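You operate a simulated robot arm through the tools that you are given. There is no shell and no other tool.

Carry out the task below with a simulated robot arm. There is one attempt and no reset: what you move stays moved.

## Task
Clamp the short bar in the jig and sand its specks off with the blue puck.
Fine: stop at SHORT first; turn the disc to TIGHT; put the puck back; leave the long bar. Set down upright: short bar. What is to be rubbed or washed off counts as gone when no trace of it is left.

The check looks at the end state, three seconds after you hand in, the way a careful person would. Anything else that was tipped, shoved, dropped, spilled or broken makes it a failure.

## Robot
A 7-joint arm with a two-finger gripper, fixed in place. Base frame: the origin is at the foot of the arm, x ahead of it, y to its left, z up; the work surface is at about z = 0. Lengths are in mm, angles in degrees, forces in N, time in s.
With the tool pointing down near the work surface it reaches from about 160 to 380 mm from the base axis. Its first joint turns from -72.0 to 72.0 degrees. Payload 0.6 kg.
The TCP is the grasp point between the finger pads, 22 mm short of the fingertips. In the tool frame z runs along the fingers and y along their closing line. The gripper opens to 92 mm; its body begins 65 mm behind the TCP.
Orientation is told as [roll, pitch, yaw] about the base's x, y, z axes, in that order, counted from this pose: with the fingers straight down and closing along the base's y, the tool's x points along the base's -x, its y along +y and its z along -z.

## Interface
- The arm moves only by the tool arm_command. Its argument "steps" is a list of rows, each a list of 3 entries, a list of its own where there are three numbers: the shift along the base's x, y, z in mm, then the turn, a rotation vector about the base's x, y, z in degrees, then the opening, from 0 (shut) to 1 (fully open). In form: [[[tx, ty, tz], [wx, wy, wz], grip], ...]. A call has 1 to 20 rows; each row shifts and turns the commanded pose from where the row before left it. Rows are played at 5 a second. More than 50 mm and 8.6 degrees between two rows, or a gripper value outside its range, and nothing of the call is played. A pose out of reach is approached as far as the arm can. The call stops where the force on the tool passes 50 N (or 10 N more than at its start, if that is more) or the arm is blocked; 0.2 s more then pass. Each finger travels about 59.9 mm/s and halts on what it meets, pressing with about 26 N; the grip force reading is that of the motor and also rises with nothing between the fingers. The clock runs only during rows and for 0.2 s after the last one: add rows that do not move to give the fingers time. It gives the time, the measured TCP pose, the force on the tool (base axes), the opening and the grip force at its end, in the units of the frame above (readings bear some noise), with the torque about the TCP (base axes, N m) and any sound that the robot's microphone picked up.
- Cameras (640 x 400 px; columns grow to the right, rows downward): "scene" is fixed at [63.5, -285.6, 398.2]; the picture's right is [0.65, -0.76, 0.00], its down [-0.48, -0.41, -0.78] and it looks along [0.59, 0.50, -0.63] (base axes); focal length 214 px, centre (320, 200). "wrist" rides on the gripper at [71, 19, -102] in the tool frame; the picture's right is [-0.26, 0.97, 0.00], its down [-0.75, -0.20, -0.62] and it looks along [-0.60, -0.16, 0.78] (tool axes); focal length 280 px, centre (320, 200). There is no depth. A picture from a camera that has moved, and an enlarged one, comes with that camera's place and axes in the base frame and with its lens.
- grab_frame(camera): a new picture of that camera. No time passes.
- zoom(camera, box): a new picture of the part [left, top, right, bottom] of that camera's present view, enlarged. No time passes.
- finish_job(): hands the job in; it is judged then, once.

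Nothing tells you positions but the pictures and the camera data. Unless the task says otherwise, let go and move clear before handing in.

The tools are called after "Call:" by a JSON object that holds its "method" and its "body". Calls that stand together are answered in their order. arm_command: Moves the arm, as the interface text tells. Its arguments: {"type":"object","properties":{"steps":{"type":"array","items":{"type":"array"}}},"required":["steps"]} The other tools are called the same way: grab_frame (camera) takes a picture; zoom (camera, box) takes an enlarged picture of a part of a camera's view; finish_job () hands the job in.

At the start:

```text
time_s: 0.0
ee_pos: [150.3, -137.0, 308.3]
tcp_rot: [0.2, -0.1, 0.0]
ft_force: [-0.1, 0.1, -0.5]
wrist_torque: [0.01, 0.0, 0.03]
width: 92.1
finger_force: 0.0
```

scene: 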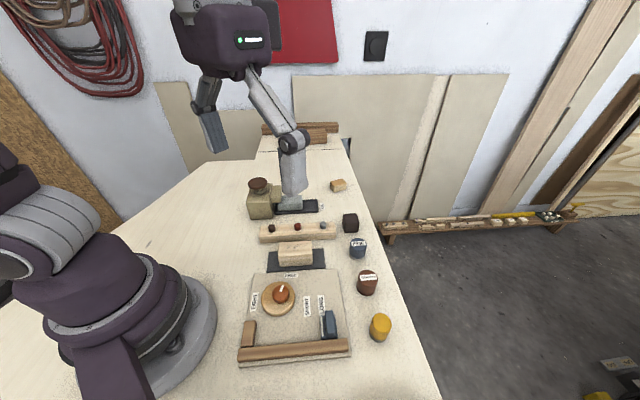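
wrist: 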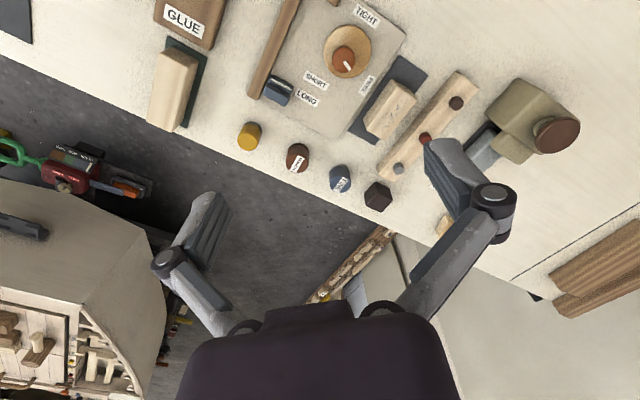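

I see a jig board with a dial and SHORT/LONG marks, bars, pucks and other items. I'll take closer looks before moving.

Call:
{"method": "zoom", "body": {"camera": "scene", "box": [220, 240, 420, 370]}}

Call:
{"method": "zoom", "body": {"camera": "scene", "box": [220, 160, 420, 290]}}

Call:
{"method": "zoom", "body": {"camera": "wrist", "box": [220, 0, 420, 130]}}

Call:
{"method": "zoom", "body": {"camera": "wrist", "box": [100, 0, 300, 130]}}

Call:
{"method": "zoom", "body": {"camera": "wrist", "box": [220, 90, 420, 220]}}

Call:
{"method": "zoom", "body": {"camera": "wrist", "box": [330, 40, 600, 215]}}

```text
3.08 times, centred on (320, 305) of scene
camera zoom: at [63.5, -285.6, 398.2], right [0.65, -0.76, 0.0], down [-0.48, -0.41, -0.78], along [0.59, 0.5, -0.63], focal length 660 px, centre (320, -123)
```

zoom: 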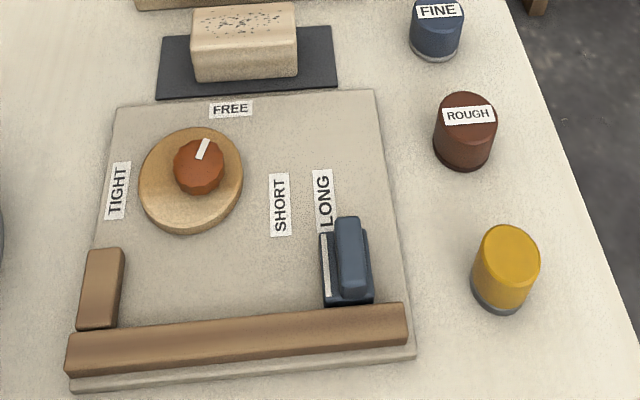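

```text
3.08 times, centred on (320, 225) of scene
camera zoom: at [63.5, -285.6, 398.2], right [0.65, -0.76, 0.0], down [-0.48, -0.41, -0.78], along [0.59, 0.5, -0.63], focal length 660 px, centre (320, 123)
```

zoom: 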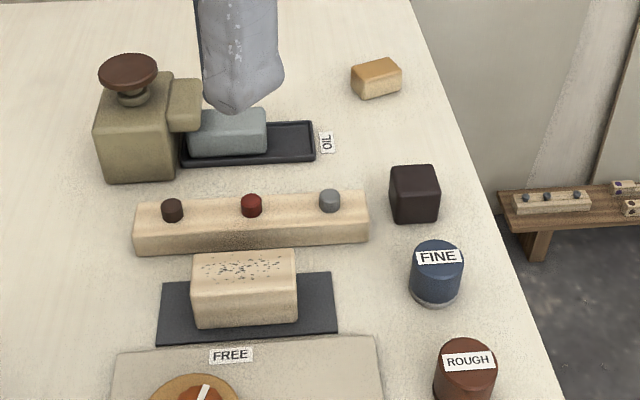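

```text
3.08 times, centred on (320, 65) of wrist
camera zoom: at [79.5, -117.8, 409.9], right [0.26, 0.97, 0.0], down [0.75, -0.2, 0.63], along [0.6, -0.16, -0.78], focal length 863 px, centre (320, 615)
```

zoom: 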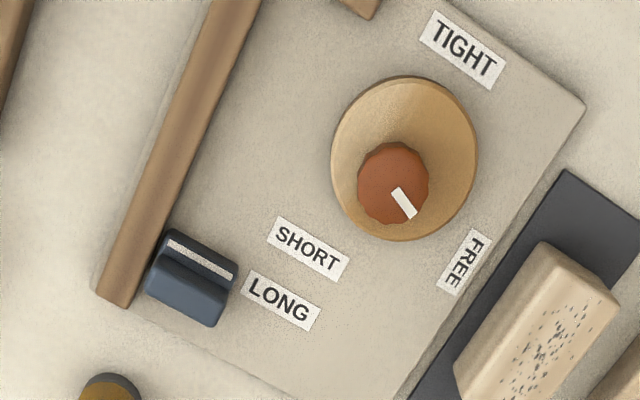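

```text
3.08 times, centred on (200, 65) of wrist
camera zoom: at [79.5, -117.8, 409.9], right [0.26, 0.97, 0.0], down [0.75, -0.2, 0.63], along [0.6, -0.16, -0.78], focal length 863 px, centre (689, 615)
```

zoom: 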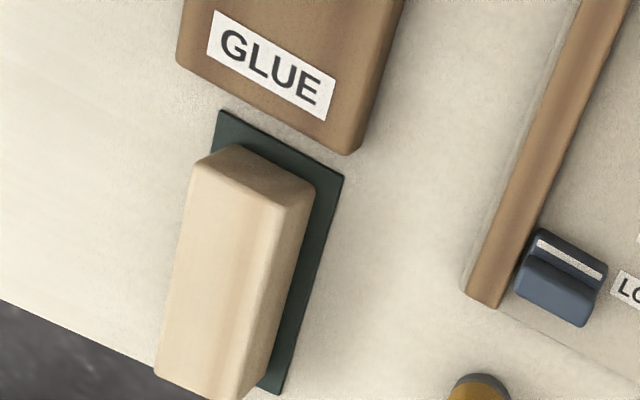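

```text
3.08 times, centred on (320, 155) of wrist
camera zoom: at [79.5, -117.8, 409.9], right [0.26, 0.97, 0.0], down [0.75, -0.2, 0.63], along [0.6, -0.16, -0.78], focal length 863 px, centre (320, 338)
```

zoom: 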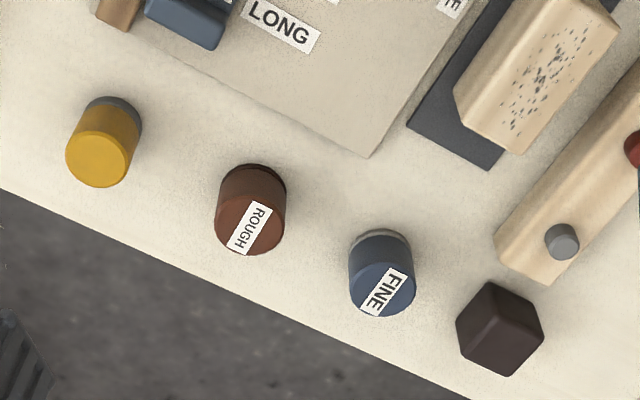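

```text
2.29 times, centred on (465, 128) of wrist
camera zoom: at [79.5, -117.8, 409.9], right [0.26, 0.97, 0.0], down [0.75, -0.2, 0.63], along [0.6, -0.16, -0.78], focal length 641 px, centre (-11, 366)
```

zoom: 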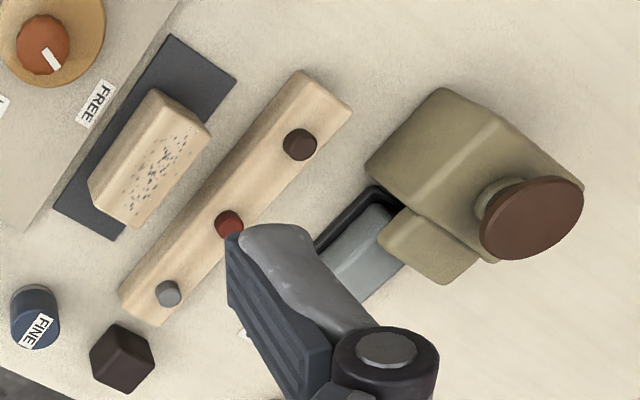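

The jig board sits about (167,-141) rotated about 45°. The specked short bar is near (244,-63), with the pucks along the right edge of the table. I'll tilt the wrist so its camera looks straight down on the jig.

Call:
{"method": "arm_command", "body": {"steps": [[[4, 0, -10], [0, 7.5, 0], 1], [[4, 0, -10], [0, 7.5, 0], 1], [[4, 0, -10], [0, 7.5, 0], 1], [[4, 0, -10], [0, 7.5, 0], 1], [[4, 0, -10], [0, 7.5, 0], 1], [[0, 0, 0], [0, 0, 0], 1]]}}

Call:
{"method": "grab_frame", "body": {"camera": "wrist"}}

Call:
{"method": "grab_frame", "body": {"camera": "scene"}}

```text
time_s: 0.8
ee_pos: [162.5, -137.6, 280.8]
tcp_rot: [0.1, 17.8, 0.7]
ft_force: [0.0, -15.6, -38.0]
wrist_torque: [1.29, -1.13, 0.48]
width: 92.0
finger_force: 0.0
stopped in row 3: the force on the tool passed its limit at 131 N (the readings are from after the stop); the commanded pose is now the measured one
```

```text
taken
camera wrist: at [126.7, -118.5, 400.3], right [0.24, 0.97, -0.08], down [0.91, -0.19, 0.36], along [0.34, -0.16, -0.93], focal length 280 px, centre (320, 200)
```

wrist: 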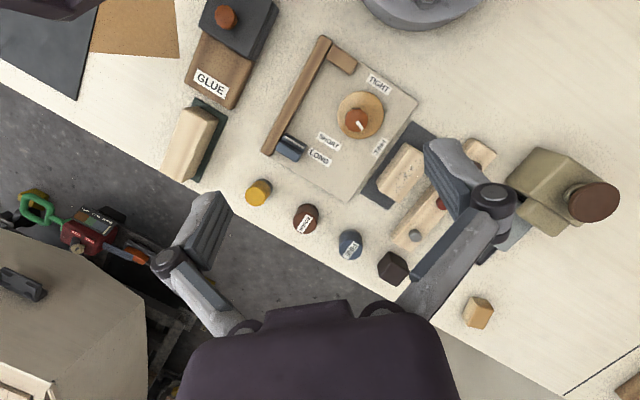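

```text
taken
```

scene: 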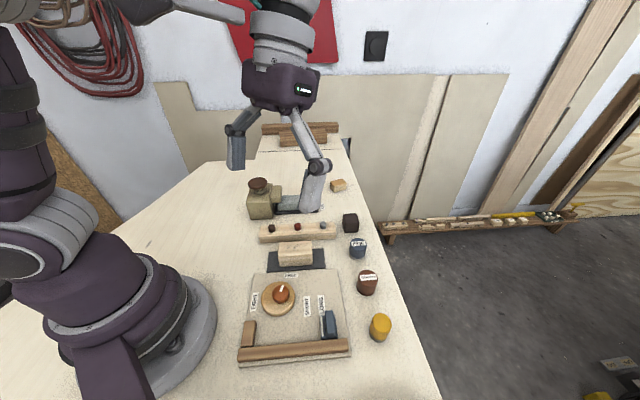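

The force limit tripped during the tilt, probably the arm touching itself while folded. I'll back off that tilt and check that the force clears.

Call:
{"method": "arm_command", "body": {"steps": [[[0, 0, 0], [0, -4, 0], 1], [[0, 0, 0], [0, -4, 0], 1], [[0, 0, 0], [0, 0, 0], 1]]}}

Call:
{"method": "zoom", "body": {"camera": "wrist", "box": [240, 20, 440, 145]}}

Call:
{"method": "zoom", "body": {"camera": "wrist", "box": [330, 100, 530, 225]}}

Call:
{"method": "zoom", "body": {"camera": "wrist", "box": [220, 120, 420, 245]}}

Call:
{"method": "zoom", "body": {"camera": "wrist", "box": [130, 0, 330, 125]}}

Call:
{"method": "zoom", "body": {"camera": "scene", "box": [140, 0, 360, 140]}}

```text
time_s: 1.6
ee_pos: [161.5, -138.5, 281.5]
tcp_rot: [0.0, 9.8, 0.8]
ft_force: [0.5, -1.6, -1.4]
wrist_torque: [0.0, 0.03, 0.02]
width: 91.9
finger_force: 0.0
```

```text
3.20 times, centred on (340, 82) of wrist
camera zoom: at [110.3, -118.4, 394.5], right [0.25, 0.97, -0.04], down [0.85, -0.2, 0.49], along [0.46, -0.16, -0.87], focal length 897 px, centre (256, 576)
```

zoom: 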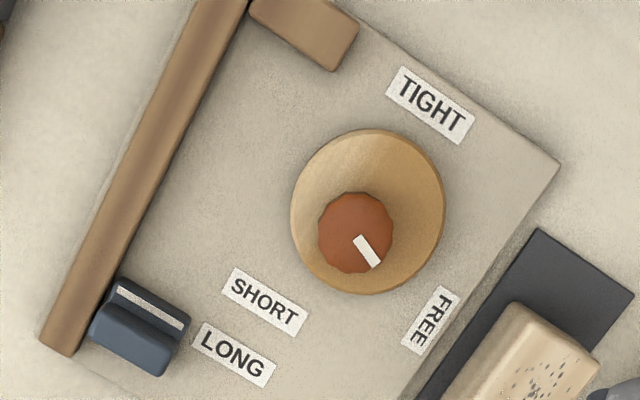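

```text
3.20 times, centred on (430, 162) of wrist
camera zoom: at [110.3, -118.4, 394.5], right [0.25, 0.97, -0.04], down [0.85, -0.2, 0.49], along [0.46, -0.16, -0.87], focal length 897 px, centre (-32, 320)
```

zoom: 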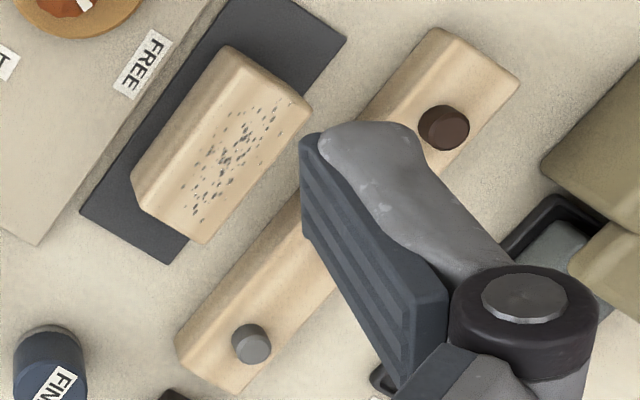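

```text
3.20 times, centred on (320, 182) of wrist
camera zoom: at [110.3, -118.4, 394.5], right [0.25, 0.97, -0.04], down [0.85, -0.2, 0.49], along [0.46, -0.16, -0.87], focal length 897 px, centre (320, 256)
```

zoom: 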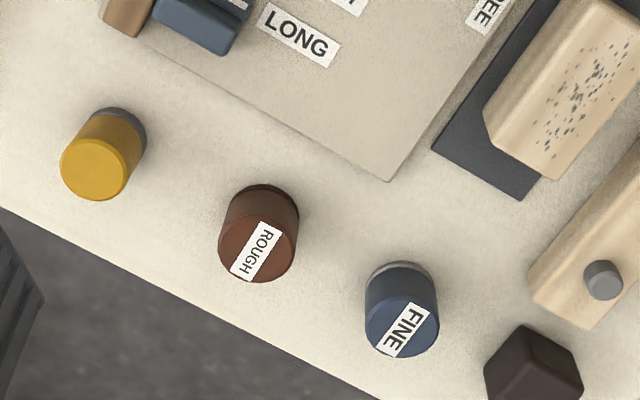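

```text
3.20 times, centred on (230, 62) of wrist
camera zoom: at [110.3, -118.4, 394.5], right [0.25, 0.97, -0.04], down [0.85, -0.2, 0.49], along [0.46, -0.16, -0.87], focal length 897 px, centre (608, 640)
```

zoom: 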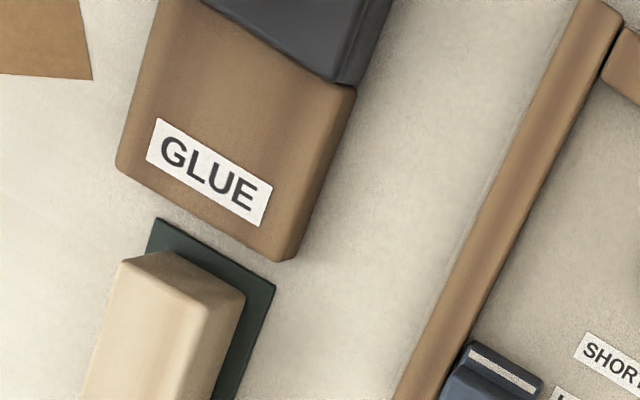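

```text
2.86 times, centred on (250, 70) of scene
camera zoom: at [63.5, -285.6, 398.2], right [0.65, -0.76, 0.0], down [-0.48, -0.41, -0.78], along [0.59, 0.5, -0.63], focal length 613 px, centre (520, 571)
```

zoom: 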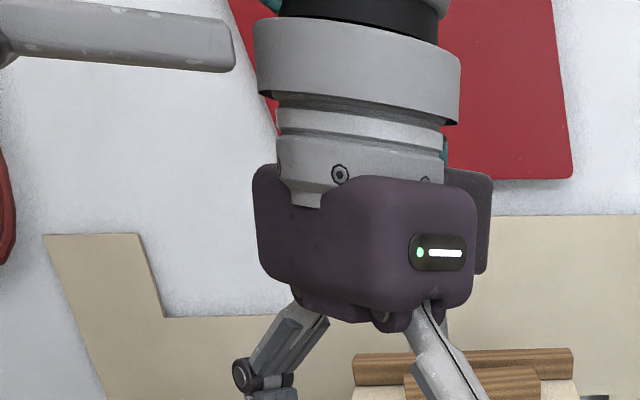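

Force is clear again. I need the heights of the fence, the stops and the bars, so I'll zoom in closer on those.

Call:
{"method": "zoom", "body": {"camera": "scene", "box": [235, 300, 355, 375]}}

Call:
{"method": "zoom", "body": {"camera": "scene", "box": [300, 275, 400, 338]}}

Call:
{"method": "zoom", "body": {"camera": "scene", "box": [260, 230, 340, 280]}}

Call:
{"method": "zoom", "body": {"camera": "wrist", "box": [240, 20, 360, 95]}}

Call:
{"method": "zoom", "body": {"camera": "wrist", "box": [240, 80, 340, 142]}}

Call:
{"method": "zoom", "body": {"camera": "scene", "box": [320, 220, 420, 282]}}

```text
5.33 times, centred on (295, 338) of scene
camera zoom: at [63.5, -285.6, 398.2], right [0.65, -0.76, 0.0], down [-0.48, -0.41, -0.78], along [0.59, 0.5, -0.63], focal length 1144 px, centre (453, -533)
```

zoom: 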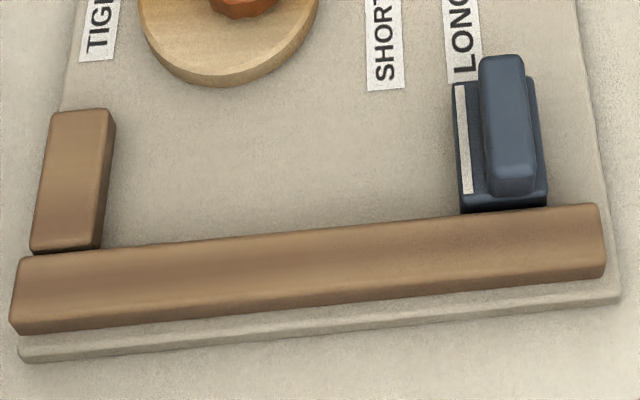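

```text
6.35 times, centred on (350, 306) of scene
camera zoom: at [63.5, -285.6, 398.2], right [0.65, -0.76, 0.0], down [-0.48, -0.41, -0.78], along [0.59, 0.5, -0.63], focal length 1362 px, centre (130, -476)
```

zoom: 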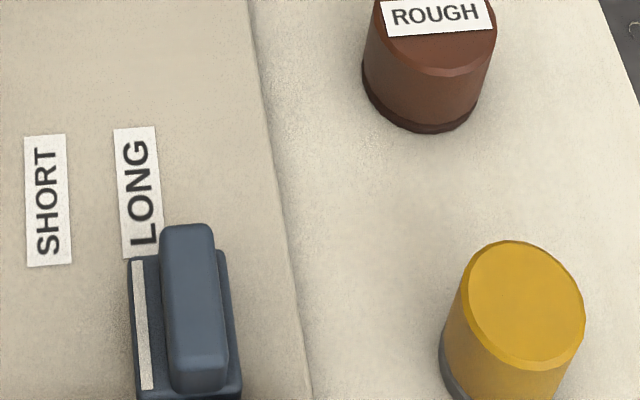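

```text
8.00 times, centred on (300, 255) of scene
camera zoom: at [63.5, -285.6, 398.2], right [0.65, -0.76, 0.0], down [-0.48, -0.41, -0.78], along [0.59, 0.5, -0.63], focal length 1716 px, centre (480, -240)
```

zoom: 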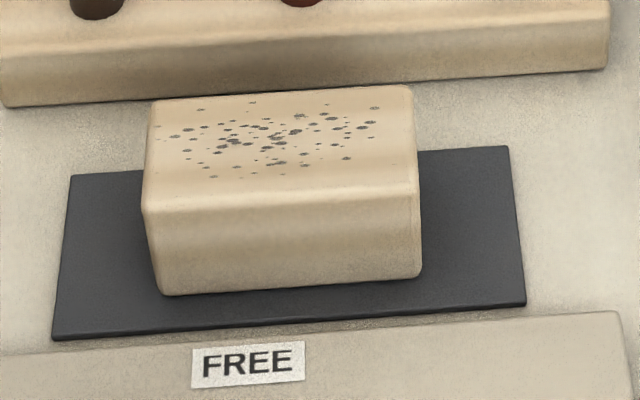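

```text
5.33 times, centred on (300, 58) of wrist
camera zoom: at [110.3, -118.4, 394.5], right [0.25, 0.97, -0.04], down [0.85, -0.2, 0.49], along [0.46, -0.16, -0.87], focal length 1495 px, centre (427, 960)
```

zoom: 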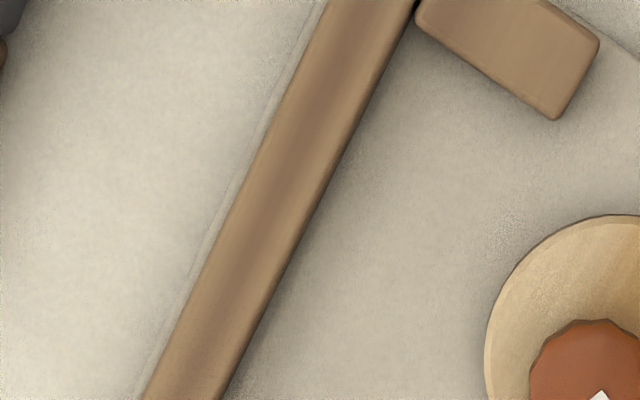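

```text
6.40 times, centred on (290, 111) of wrist
camera zoom: at [110.3, -118.4, 394.5], right [0.25, 0.97, -0.04], down [0.85, -0.2, 0.49], along [0.46, -0.16, -0.87], focal length 1794 px, centre (512, 770)
```

zoom: 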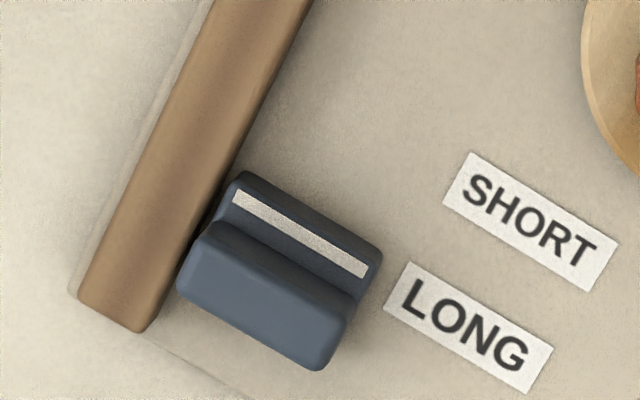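

```text
6.40 times, centred on (370, 251) of scene
camera zoom: at [63.5, -285.6, 398.2], right [0.65, -0.76, 0.0], down [-0.48, -0.41, -0.78], along [0.59, 0.5, -0.63], focal length 1373 px, centre (0, -126)
```

zoom: 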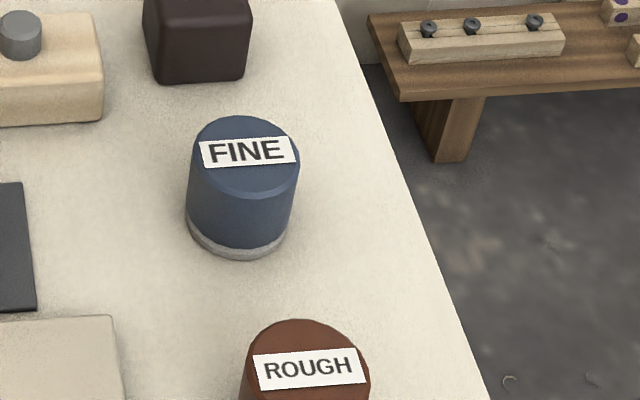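

The stop has a fin on top (top at about z=30) and needs to slide about 26 mm toward the fixed stop to reach SHORT. I'll level the tool, yaw it 45° to line up with the board, and hover above the stop.

Call:
{"method": "arm_command", "body": {"steps": [[[3, -8, -16], [0, -4.9, 0], 1], [[3, -8, -16], [0, -4.9, 0], 1], [[3, -8, -16], [0, 0, 7.4], 1], [[3, -8, -16], [0, 0, 7.4], 1], [[3, -8, -16], [0, 0, 7.4], 1], [[3, -8, -16], [0, 0, 7.4], 1], [[3, -8, -16], [0, 0, 7.4], 1], [[2, -9, -16], [0, 0, 7.2], 1], [[0, 0, 0], [0, 0, 0], 1]]}}

Call:
{"method": "grab_frame", "body": {"camera": "wrist"}}

Call:
{"method": "grab_frame", "body": {"camera": "scene"}}

```text
time_s: 3.5
ee_pos: [185.6, -201.4, 154.6]
tcp_rot: [-0.1, 0.1, 44.9]
ft_force: [-0.4, 0.3, 0.0]
wrist_torque: [0.0, 0.01, -0.01]
width: 92.0
finger_force: 0.1
```

```text
taken
camera wrist: at [121.5, -236.6, 256.1], right [-0.5, 0.87, 0.0], down [0.68, 0.39, 0.62], along [0.54, 0.31, -0.78], focal length 280 px, centre (320, 200)
```

wrist: 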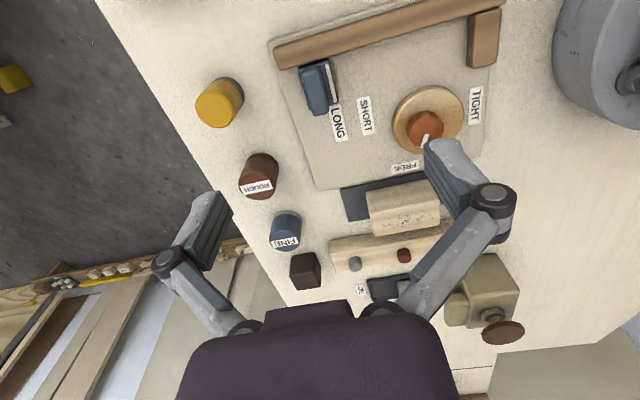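

```text
taken
```

scene: 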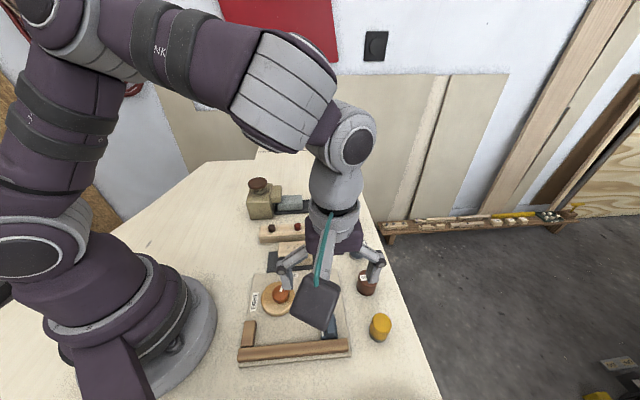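

The wrist camera now looks across the jig, yaw is 45° and there's no contact force. I'll zoom in to measure more closely.

Call:
{"method": "zoom", "body": {"camera": "wrist", "box": [260, 0, 420, 100]}}

Call:
{"method": "zoom", "body": {"camera": "wrist", "box": [380, 0, 540, 100]}}

Call:
{"method": "zoom", "body": {"camera": "wrist", "box": [320, 130, 480, 230]}}

Call:
{"method": "zoom", "body": {"camera": "wrist", "box": [180, 60, 340, 160]}}

Call:
{"method": "zoom", "body": {"camera": "wrist", "box": [220, 140, 380, 300]}}

Call:
{"method": "zoom", "body": {"camera": "wrist", "box": [380, 70, 500, 145]}}

Call:
{"method": "zoom", "body": {"camera": "scene", "box": [240, 220, 400, 370]}}

```text
4.00 times, centred on (340, 50) of wrist
camera zoom: at [121.5, -236.6, 256.1], right [-0.5, 0.87, 0.0], down [0.68, 0.39, 0.62], along [0.54, 0.31, -0.78], focal length 1122 px, centre (240, 800)
```

zoom: 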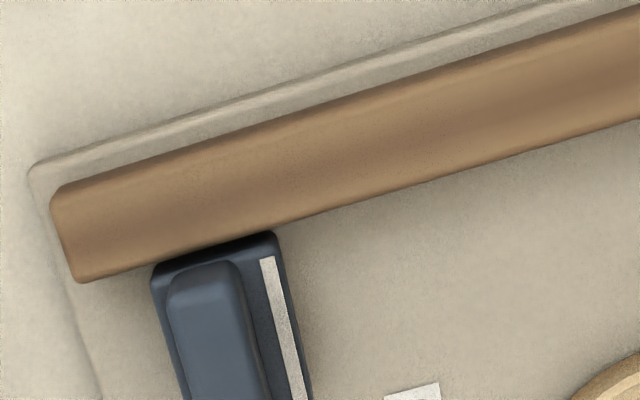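

```text
4.00 times, centred on (460, 50) of wrist
camera zoom: at [121.5, -236.6, 256.1], right [-0.5, 0.87, 0.0], down [0.68, 0.39, 0.62], along [0.54, 0.31, -0.78], focal length 1122 px, centre (-240, 800)
```

zoom: 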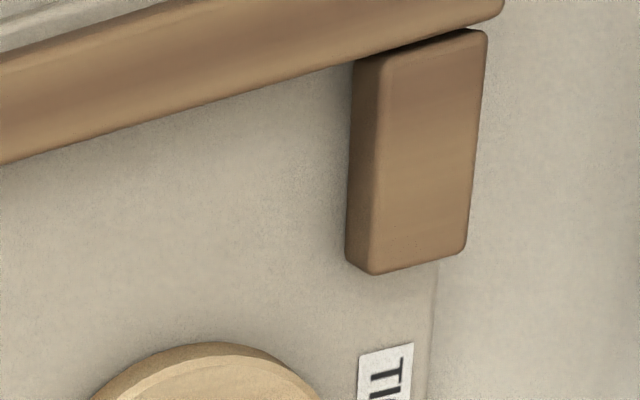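

```text
4.00 times, centred on (400, 180) of wrist
camera zoom: at [121.5, -236.6, 256.1], right [-0.5, 0.87, 0.0], down [0.68, 0.39, 0.62], along [0.54, 0.31, -0.78], focal length 1122 px, centre (0, 280)
```

zoom: 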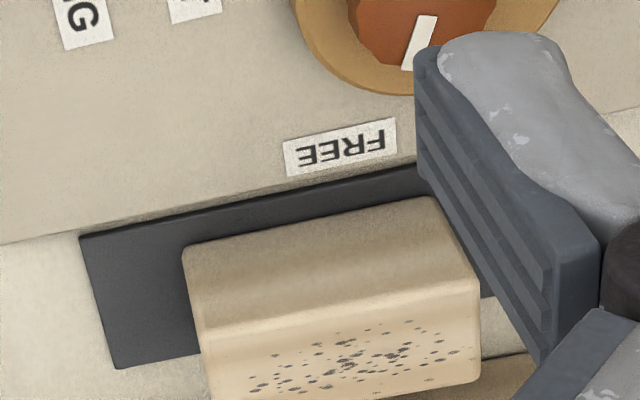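

```text
4.00 times, centred on (260, 110) of wrist
camera zoom: at [121.5, -236.6, 256.1], right [-0.5, 0.87, 0.0], down [0.68, 0.39, 0.62], along [0.54, 0.31, -0.78], focal length 1122 px, centre (560, 560)
```

zoom: 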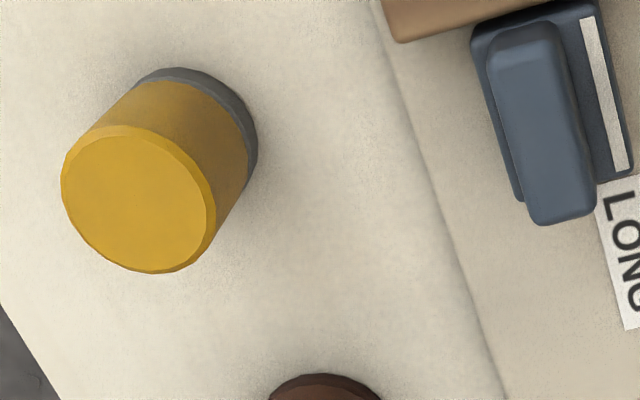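

```text
2.50 times, centred on (300, 220) of wrist
camera zoom: at [121.5, -236.6, 256.1], right [-0.5, 0.87, 0.0], down [0.68, 0.39, 0.62], along [0.54, 0.31, -0.78], focal length 701 px, centre (370, 150)
```

zoom: 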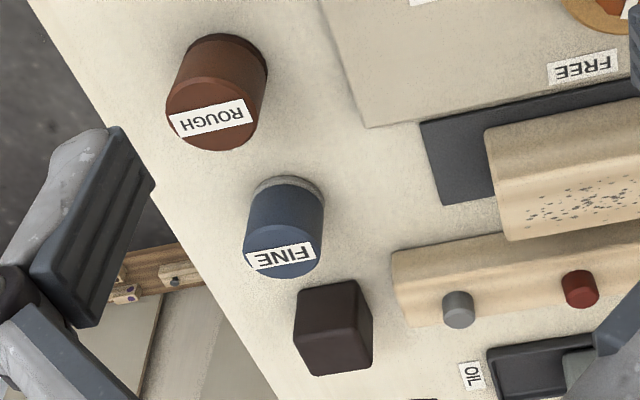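

```text
5.33 times, centred on (440, 108) of wrist
camera zoom: at [121.5, -236.6, 256.1], right [-0.5, 0.87, 0.0], down [0.68, 0.39, 0.62], along [0.54, 0.31, -0.78], focal length 1495 px, centre (-320, 693)
```

zoom: 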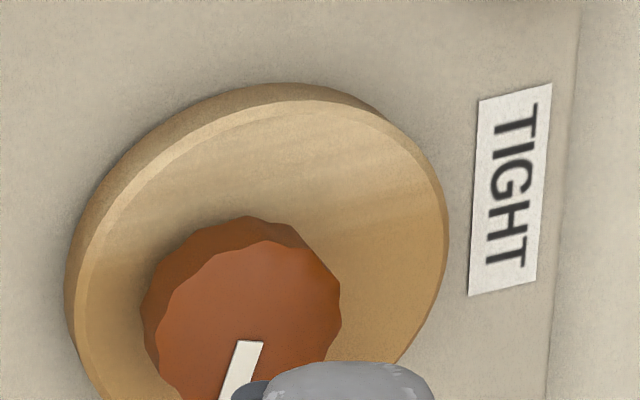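

```text
2.67 times, centred on (320, 295) of scene
camera zoom: at [63.5, -285.6, 398.2], right [0.65, -0.76, 0.0], down [-0.48, -0.41, -0.78], along [0.59, 0.5, -0.63], focal length 572 px, centre (320, -53)
```

zoom: 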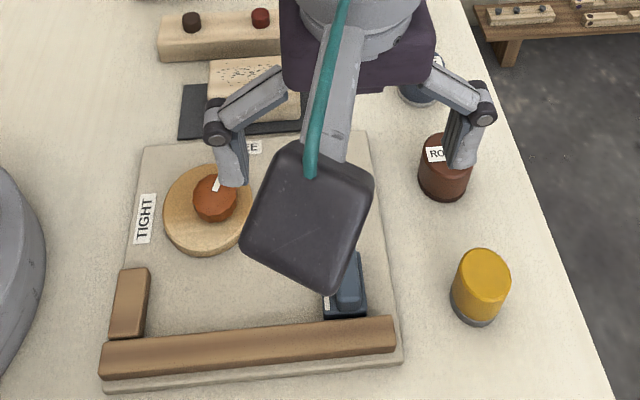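

Measured so far:
- The fixed stop's face is at p≈153 along the board.
- The moving stop's left face is at p≈260.
- The fin is centred near (184,-205) with its top at about z=37.
- The FINE puck is far out, near (349,-154).

Next I'll go down over the fin with the gripper half open.

Call:
{"method": "arm_command", "body": {"steps": [[[0.2, -0.6, -25], [0, 0, 0], 0.5], [[0.2, -0.6, -25], [0, 0, 0], 0.5], [[0, -0.4, -25], [0, 0, 0.1], 0.5], [[0, 0, -10], [0, 0, 0], 0.5], [[0, 0, 0], [0, 0, 0], 0.5]]}}

Call:
{"method": "grab_frame", "body": {"camera": "wrist"}}

Call:
{"method": "zoom", "body": {"camera": "scene", "box": [260, 260, 400, 370]}}

```text
time_s: 4.8
ee_pos: [184.8, -205.2, 68.9]
tcp_rot: [0.0, 0.2, 44.9]
ft_force: [-1.2, 0.3, 0.4]
wrist_torque: [-0.01, -0.02, -0.01]
width: 45.8
finger_force: 0.0
```

```text
taken
camera wrist: at [122.1, -240.3, 171.1], right [-0.5, 0.87, 0.0], down [0.68, 0.39, 0.62], along [0.54, 0.31, -0.78], focal length 280 px, centre (320, 200)
```

wrist: 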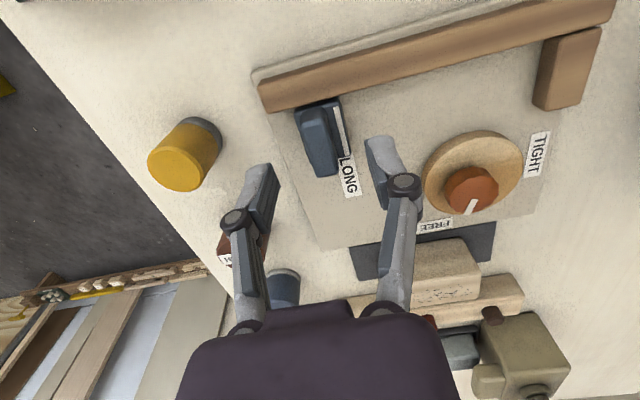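

```text
3.64 times, centred on (330, 315) of scene
camera zoom: at [63.5, -285.6, 398.2], right [0.65, -0.76, 0.0], down [-0.48, -0.41, -0.78], along [0.59, 0.5, -0.63], focal length 780 px, centre (284, -218)
```

zoom: 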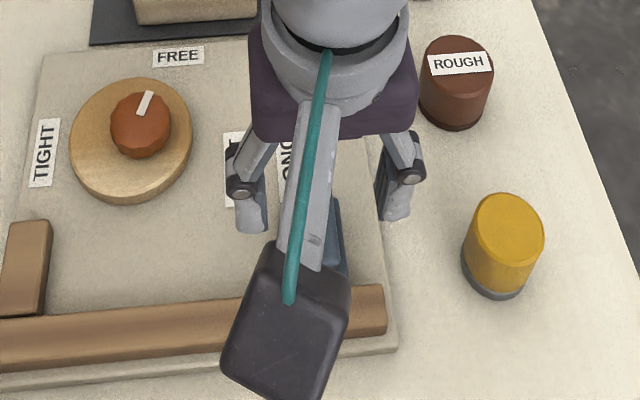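

The fingertips are straddling the fin. I'll check the alignment up close before going lower.

Call:
{"method": "zoom", "body": {"camera": "wrist", "box": [230, 80, 430, 205]}}

Call:
{"method": "zoom", "body": {"camera": "wrist", "box": [420, 10, 620, 135]}}

```text
3.20 times, centred on (330, 142) of wrist
camera zoom: at [122.1, -240.3, 171.1], right [-0.5, 0.87, 0.0], down [0.68, 0.39, 0.62], along [0.54, 0.31, -0.78], focal length 897 px, centre (288, 384)
```

zoom: 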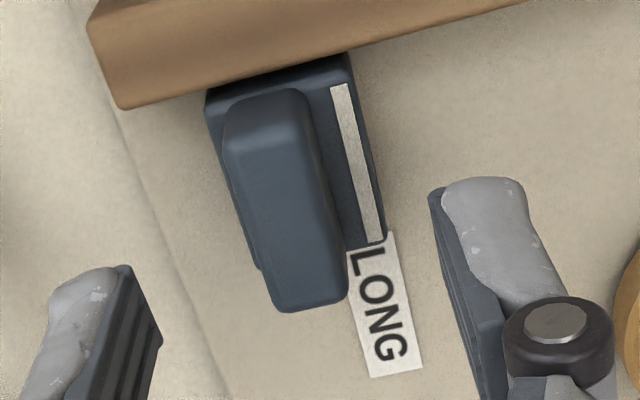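

```text
3.20 times, centred on (520, 72) of wrist
camera zoom: at [122.1, -240.3, 171.1], right [-0.5, 0.87, 0.0], down [0.68, 0.39, 0.62], along [0.54, 0.31, -0.78], focal length 897 px, centre (-320, 608)
```

zoom: 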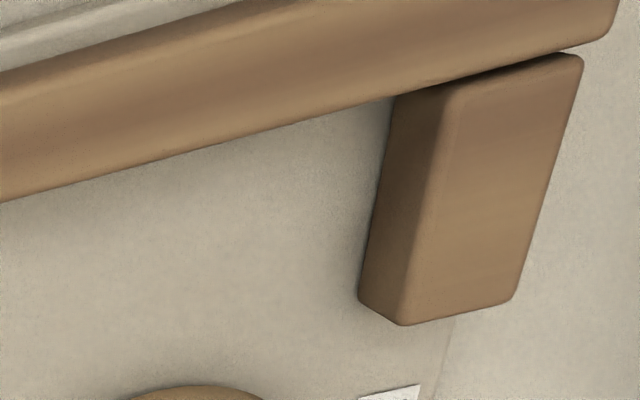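

The fin lines up with the gripper axis. I'll lower onto it and close.

Call:
{"method": "arm_command", "body": {"steps": [[[0, 0, -10], [0, 0, 0], 0.5], [[0, 0, -9], [0, 0, 0], 0.5], [[0, 0, 0], [0, 0, 0], 0.5], [[0, 0, 0], [0, 0, 0], 0.1], [[0, 0, 0], [0, 0, 0], 0.1], [[0, 0, 0], [0, 0, 0], 0.05], [[0, 0, 0], [0, 0, 0], 0.05]]}}

Call:
{"method": "zoom", "body": {"camera": "wrist", "box": [230, 80, 430, 205]}}

```text
time_s: 6.3
ee_pos: [186.2, -205.1, 50.6]
tcp_rot: [0.0, 0.1, 44.9]
ft_force: [-12.3, 12.4, -2.1]
wrist_torque: [0.36, 0.09, 0.03]
width: 16.2
finger_force: 8.9
```

```text
3.20 times, centred on (330, 142) of wrist
camera zoom: at [122.5, -241.2, 152.6], right [-0.5, 0.87, 0.0], down [0.68, 0.39, 0.62], along [0.54, 0.31, -0.78], focal length 897 px, centre (288, 384)
```

zoom: 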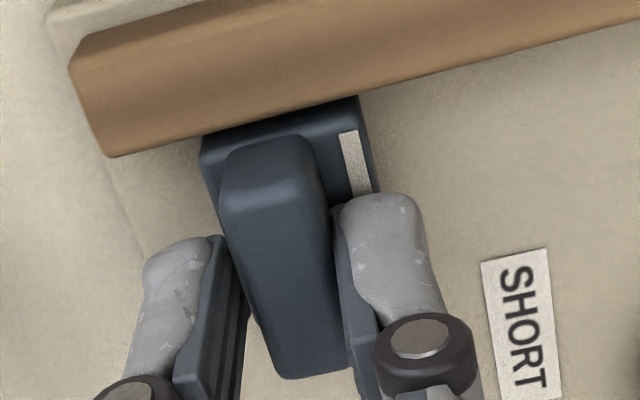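

One side is touching the fin. I'll close fully, then slide the stop toward SHORT in small steps.

Call:
{"method": "arm_command", "body": {"steps": [[[0, 0, 0], [0, 0, 0], 0.0], [[0, 0, 0], [0, 0, 0], 0.0], [[0, 0, 0], [0, 0, 0], 0.0]]}}

Call:
{"method": "zoom", "body": {"camera": "wrist", "box": [230, 80, 430, 205]}}

```text
time_s: 7.2
ee_pos: [184.9, -204.7, 51.0]
tcp_rot: [0.3, 0.2, 44.9]
ft_force: [-28.6, 31.2, 18.4]
wrist_torque: [1.08, 0.17, 0.04]
width: 14.2
finger_force: 28.0
```

```text
3.20 times, centred on (330, 142) of wrist
camera zoom: at [122.2, -240.9, 152.7], right [-0.5, 0.87, 0.01], down [0.68, 0.39, 0.62], along [0.54, 0.31, -0.78], focal length 897 px, centre (288, 384)
```

zoom: 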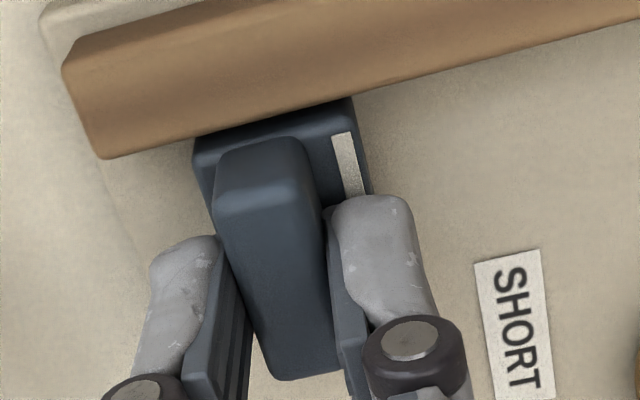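

The gripper is pulling sideways on a stop that resists. Shifting toward SHORT should unload that side and carry the stop along.

Call:
{"method": "arm_command", "body": {"steps": [[[-1, 1, 0], [0, 0, 0], 0.0], [[-1, 1, 0], [0, 0, 0], 0.0], [[-2, 2, 0], [0, 0, 0], 0.0], [[-2, 2, 0], [0, 0, 0], 0.0]]}}

Call:
{"method": "zoom", "body": {"camera": "wrist", "box": [230, 80, 430, 205]}}

```text
time_s: 8.2
ee_pos: [179.4, -199.6, 49.6]
tcp_rot: [-0.3, 0.3, 44.7]
ft_force: [-3.3, -5.1, 2.2]
wrist_torque: [-0.49, 0.29, 0.09]
width: 13.8
finger_force: 27.9
```

```text
3.20 times, centred on (330, 142) of wrist
camera zoom: at [116.1, -234.5, 152.8], right [-0.49, 0.87, -0.01], down [0.68, 0.39, 0.62], along [0.54, 0.3, -0.78], focal length 897 px, centre (288, 384)
```

zoom: 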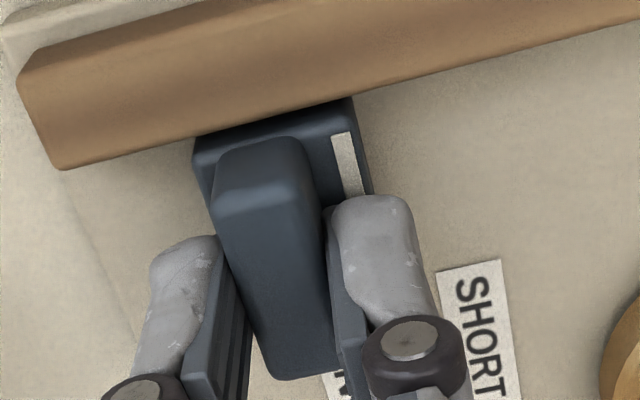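

The stop moves with the gripper. I'll slide it most of the remaining distance to SHORT.

Call:
{"method": "arm_command", "body": {"steps": [[[-3, 3, 0], [0, 0, 0], 0.0], [[-3, 3, 0], [0, 0, 0], 0.0], [[-3, 3, 0], [0, 0, 0], 0.0], [[-2.5, 2.5, 0], [0, 0, 0], 0.0], [[0, 0, 0], [0, 0, 0], 0.0]]}}

Call:
{"method": "grab_frame", "body": {"camera": "wrist"}}

Call:
{"method": "zoom", "body": {"camera": "wrist", "box": [230, 80, 430, 205]}}

Call:
{"method": "zoom", "body": {"camera": "scene", "box": [240, 270, 360, 370]}}

```text
time_s: 9.3
ee_pos: [166.8, -186.3, 50.8]
tcp_rot: [-0.1, 0.3, 44.7]
ft_force: [-18.4, -16.0, -9.6]
wrist_torque: [-0.34, 0.44, 0.18]
width: 14.0
finger_force: 27.7
```

```text
taken
camera wrist: at [104.0, -221.4, 153.1], right [-0.49, 0.87, 0.0], down [0.68, 0.39, 0.62], along [0.54, 0.31, -0.78], focal length 280 px, centre (320, 200)
```

wrist: 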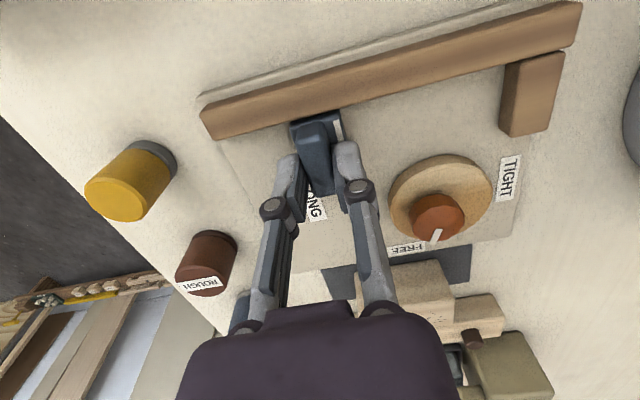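

```text
3.20 times, centred on (330, 142) of wrist
camera zoom: at [104.0, -221.4, 153.1], right [-0.49, 0.87, 0.0], down [0.68, 0.39, 0.62], along [0.54, 0.31, -0.78], focal length 897 px, centre (288, 384)
```

zoom: 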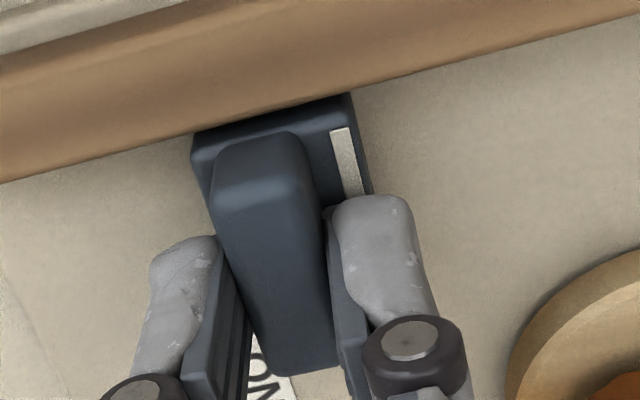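

```text
4.00 times, centred on (300, 320) of scene
camera zoom: at [63.5, -285.6, 398.2], right [0.65, -0.76, 0.0], down [-0.48, -0.41, -0.78], along [0.59, 0.5, -0.63], focal length 858 px, centre (400, -280)
```

zoom: 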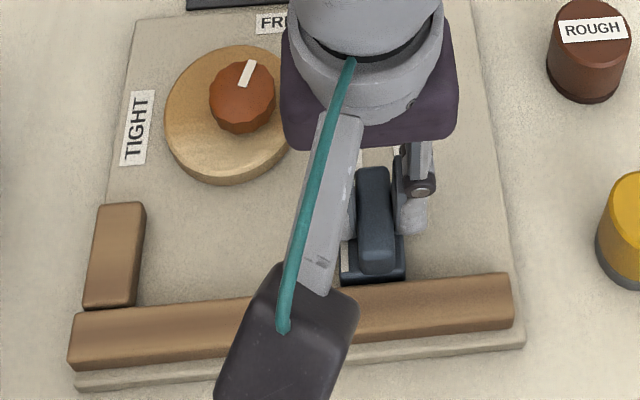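

The stop is at about p=234.4 and needs to be at about 233.5. I'll nudge it the last 1.2 mm, relax the side load, release and lift to check it against the label.

Call:
{"method": "arm_command", "body": {"steps": [[[-0.6, -0.5, 0], [0, 0, 0], 0.0], [[-0.9, 0.9, 0], [0, 0, 0], 0.0], [[0, 0, 0], [0, 0, 0], 0.0]]}}

Call:
{"method": "arm_command", "body": {"steps": [[[0, 0, 0], [0, 0, 0], 0.3], [[0, 0, 0], [0, 0, 0], 0.4], [[0, 0, 15], [0, 0, 0], 0.4], [[0, 0, 25], [0, 0, 0], 0.5], [[0, 0, 30], [0, 0, 0], 0.7], [[0, 0, 20], [0, 0, 0], 1.0], [[0, 0, 0], [0, 0, 0], 1.0]]}}

Call:
{"method": "grab_frame", "body": {"camera": "wrist"}}

Call:
{"method": "zoom", "body": {"camera": "wrist", "box": [280, 20, 440, 145]}}

```text
time_s: 10.2
ee_pos: [166.5, -185.4, 50.9]
tcp_rot: [-0.2, 0.1, 45.1]
ft_force: [-8.5, -10.1, 23.3]
wrist_torque: [-0.21, 0.18, 0.0]
width: 13.9
finger_force: 28.3
```

```text
time_s: 11.8
ee_pos: [166.5, -186.4, 138.0]
tcp_rot: [-0.2, 0.2, 44.9]
ft_force: [0.0, -0.1, 0.3]
wrist_torque: [0.01, -0.01, -0.03]
width: 92.0
finger_force: 0.0
```

```text
taken
camera wrist: at [104.0, -221.6, 240.1], right [-0.5, 0.87, 0.0], down [0.68, 0.39, 0.62], along [0.54, 0.31, -0.78], focal length 280 px, centre (320, 200)
```

wrist: 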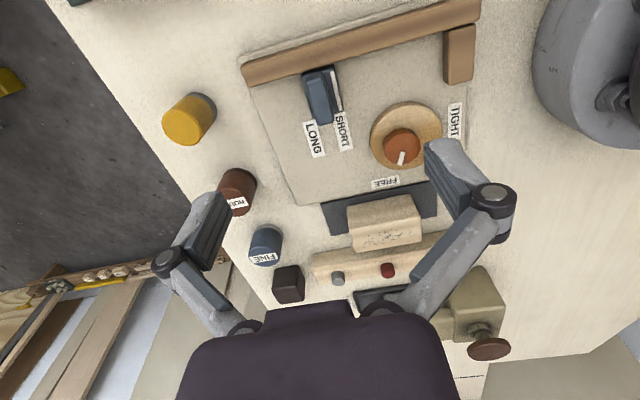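

```text
3.20 times, centred on (360, 82) of wrist
camera zoom: at [104.0, -221.6, 240.1], right [-0.5, 0.87, 0.0], down [0.68, 0.39, 0.62], along [0.54, 0.31, -0.78], focal length 897 px, centre (192, 576)
```

zoom: 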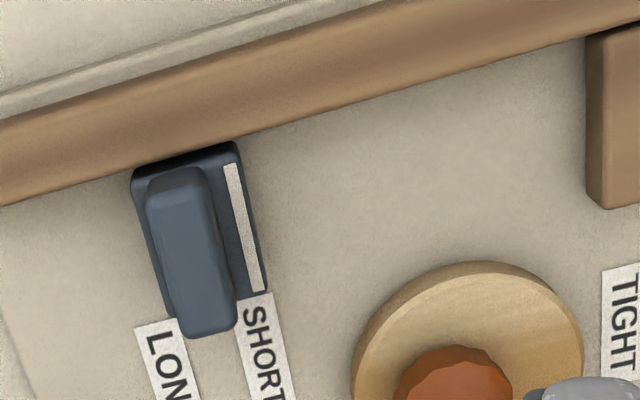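

The white line now points at SHORT. I'll check it more closely against how it sat at LONG.

Call:
{"method": "zoom", "body": {"camera": "wrist", "box": [290, 60, 370, 110]}}

Call:
{"method": "zoom", "body": {"camera": "wrist", "box": [290, 110, 370, 160]}}

Call:
{"method": "zoom", "body": {"camera": "scene", "box": [270, 270, 370, 340]}}

```text
8.00 times, centred on (330, 85) of wrist
camera zoom: at [104.0, -221.6, 240.1], right [-0.5, 0.87, 0.0], down [0.68, 0.39, 0.62], along [0.54, 0.31, -0.78], focal length 2243 px, centre (240, 1120)
```

zoom: 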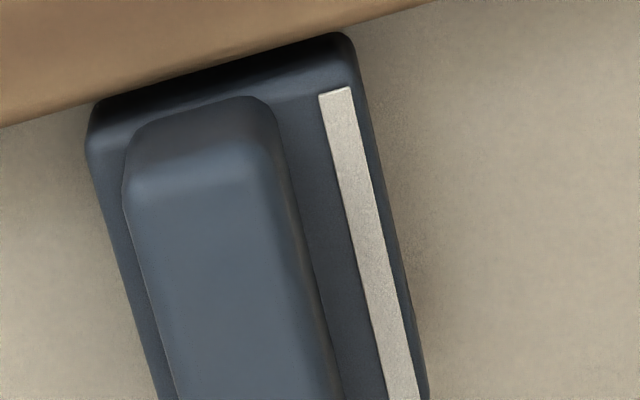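

```text
8.00 times, centred on (330, 135) of wrist
camera zoom: at [104.0, -221.6, 240.1], right [-0.5, 0.87, 0.0], down [0.68, 0.39, 0.62], along [0.54, 0.31, -0.78], focal length 2243 px, centre (240, 720)
```

zoom: 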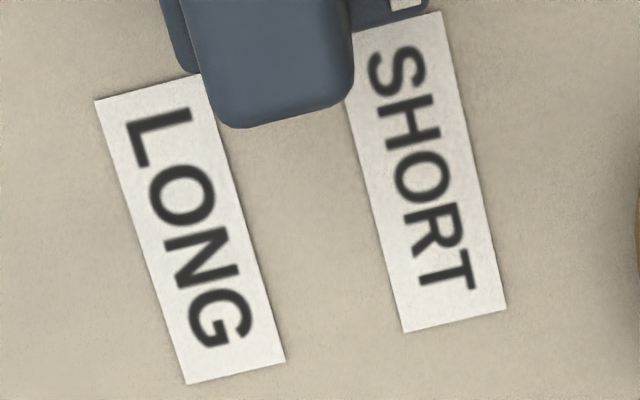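

```text
5.71 times, centred on (320, 305) of scene
camera zoom: at [63.5, -285.6, 398.2], right [0.65, -0.76, 0.0], down [-0.48, -0.41, -0.78], along [0.59, 0.5, -0.63], focal length 1226 px, centre (320, -400)
```

zoom: 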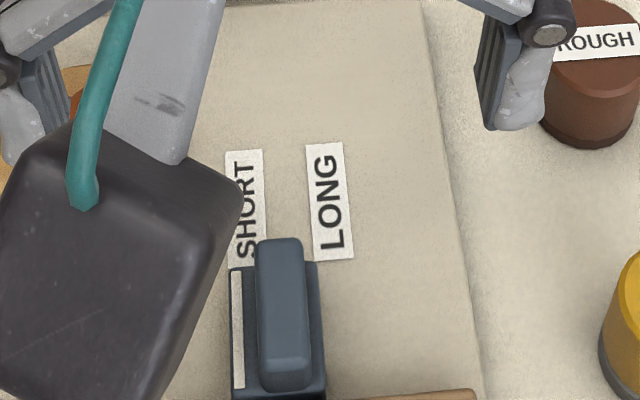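

The stop matches its mark to within a fraction of a millimetre. Next I'll yaw to -45°, so the fingers close across the bar's width, and hover over the short bar.

Call:
{"method": "arm_command", "body": {"steps": [[[6.8, 10.5, 1], [0, 0, -7.5], 1.0], [[6.8, 10.5, 1], [0, 0, -7.5], 1.0], [[6.8, 10.5, 1], [0, 0, -7.5], 1.0], [[6.8, 10.5, 1], [0, 0, -7.5], 1.0], [[6.8, 10.5, 1], [0, 0, -7.5], 1.0], [[6.8, 10.5, 1], [0, 0, -7.5], 1.0], [[6.8, 10.5, 1], [0, 0, -7.5], 1.0], [[6.8, 10.5, 1], [0, 0, -7.5], 1.0], [[6.8, 10.5, 1], [0, 0, -7.5], 1.0], [[6.8, 10.5, 1], [0, 0, -7.5], 1.0], [[6.8, 10.5, 1], [0, 0, -7.5], 1.0], [[6.8, 10.5, 1], [0, 0, -7.4], 1.0], [[0, 0, 0], [0, 0, 0], 1.0]]}}

Call:
{"method": "grab_frame", "body": {"camera": "wrist"}}

Call:
{"method": "grab_frame", "body": {"camera": "scene"}}

```text
time_s: 14.6
ee_pos: [247.6, -59.4, 150.9]
tcp_rot: [0.1, 0.2, -45.0]
ft_force: [0.1, -0.2, -0.8]
wrist_torque: [-0.01, 0.0, -0.01]
width: 91.9
finger_force: 0.0
```

```text
taken
camera wrist: at [212.3, 3.7, 253.6], right [0.87, 0.5, 0.0], down [0.39, -0.68, 0.62], along [0.31, -0.54, -0.78], focal length 280 px, centre (320, 200)
```

wrist: 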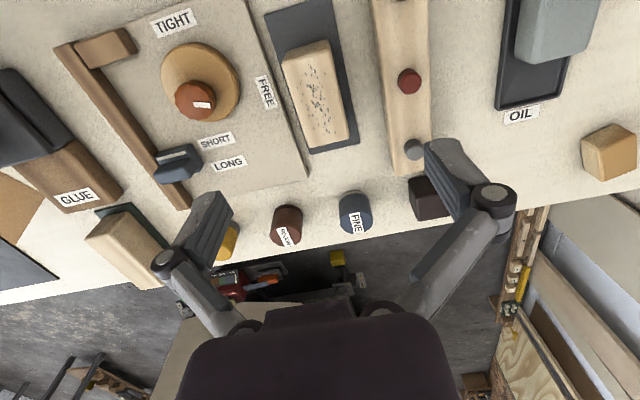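

```text
taken
```

scene: 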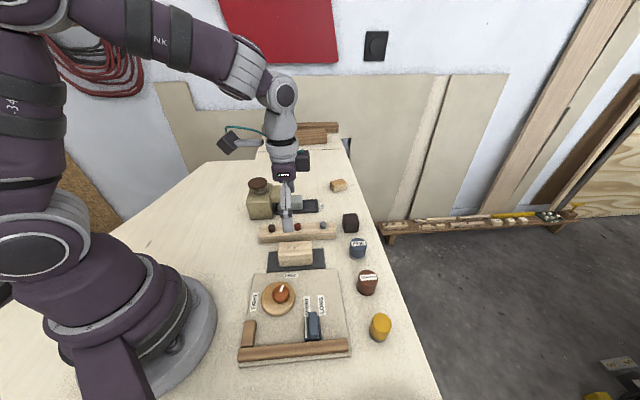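

The bar is in clear view with yaw at -45°. I'll zoom in to measure its exact position and its specks.

Call:
{"method": "zoom", "body": {"camera": "wrist", "box": [240, 0, 400, 160]}}

Call:
{"method": "zoom", "body": {"camera": "wrist", "box": [300, 160, 420, 250]}}

Call:
{"method": "zoom", "body": {"camera": "scene", "box": [240, 190, 340, 280]}}

Call:
{"method": "zoom", "body": {"camera": "wrist", "box": [70, 10, 270, 210]}}

```text
2.50 times, centred on (320, 80) of wrist
camera zoom: at [212.3, 3.7, 253.6], right [0.87, 0.5, 0.0], down [0.39, -0.68, 0.62], along [0.31, -0.54, -0.78], focal length 701 px, centre (320, 500)
```

zoom: 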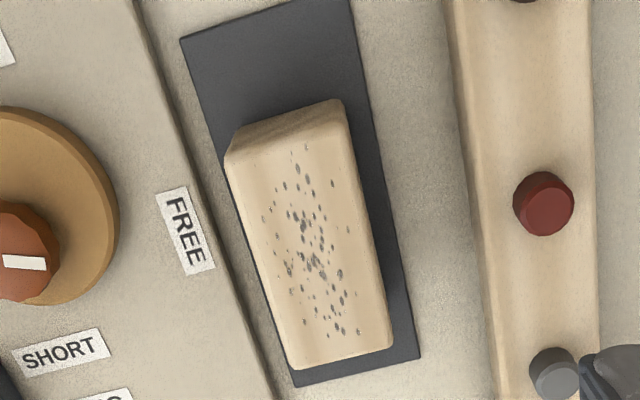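

```text
4.44 times, centred on (360, 205) of wrist
camera zoom: at [212.3, 3.7, 253.6], right [0.87, 0.5, 0.0], down [0.39, -0.68, 0.62], along [0.31, -0.54, -0.78], focal length 1246 px, centre (142, 178)
```

zoom: 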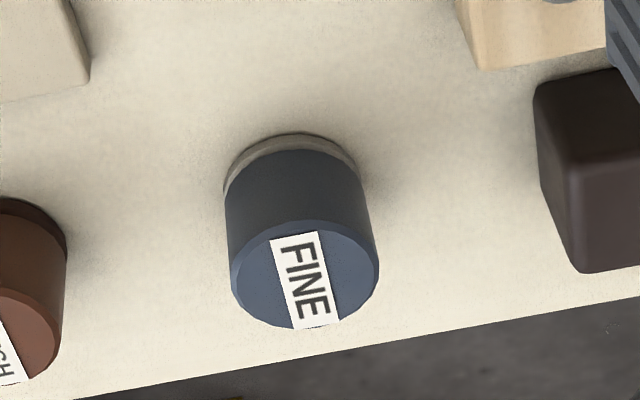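

```text
4.44 times, centred on (290, 235) of scene
camera zoom: at [63.5, -285.6, 398.2], right [0.65, -0.76, 0.0], down [-0.48, -0.41, -0.78], along [0.59, 0.5, -0.63], focal length 953 px, centre (453, 44)
```

zoom: 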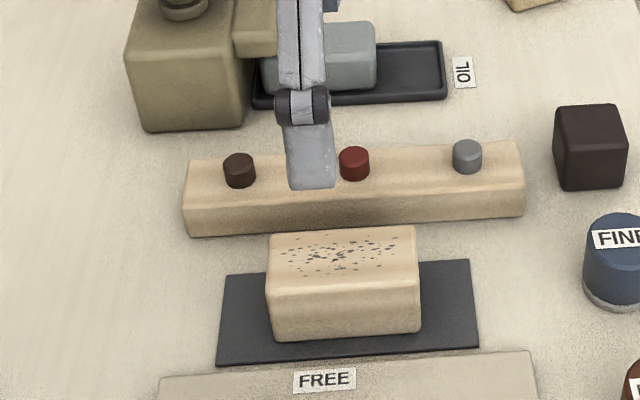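

```text
2.00 times, centred on (170, 110) of wrist
camera zoom: at [212.3, 3.7, 253.6], right [0.87, 0.5, 0.0], down [0.39, -0.68, 0.62], along [0.31, -0.54, -0.78], focal length 561 px, centre (620, 380)
```

zoom: 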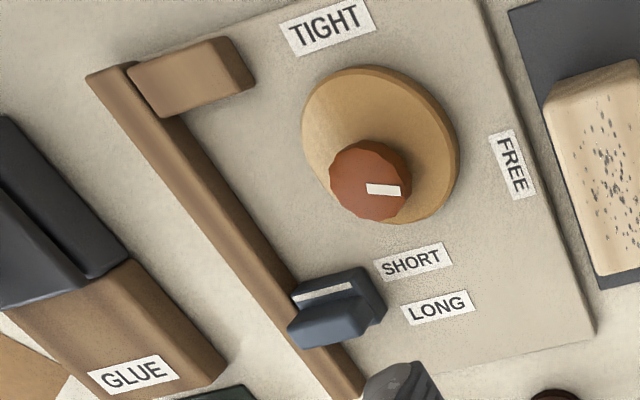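

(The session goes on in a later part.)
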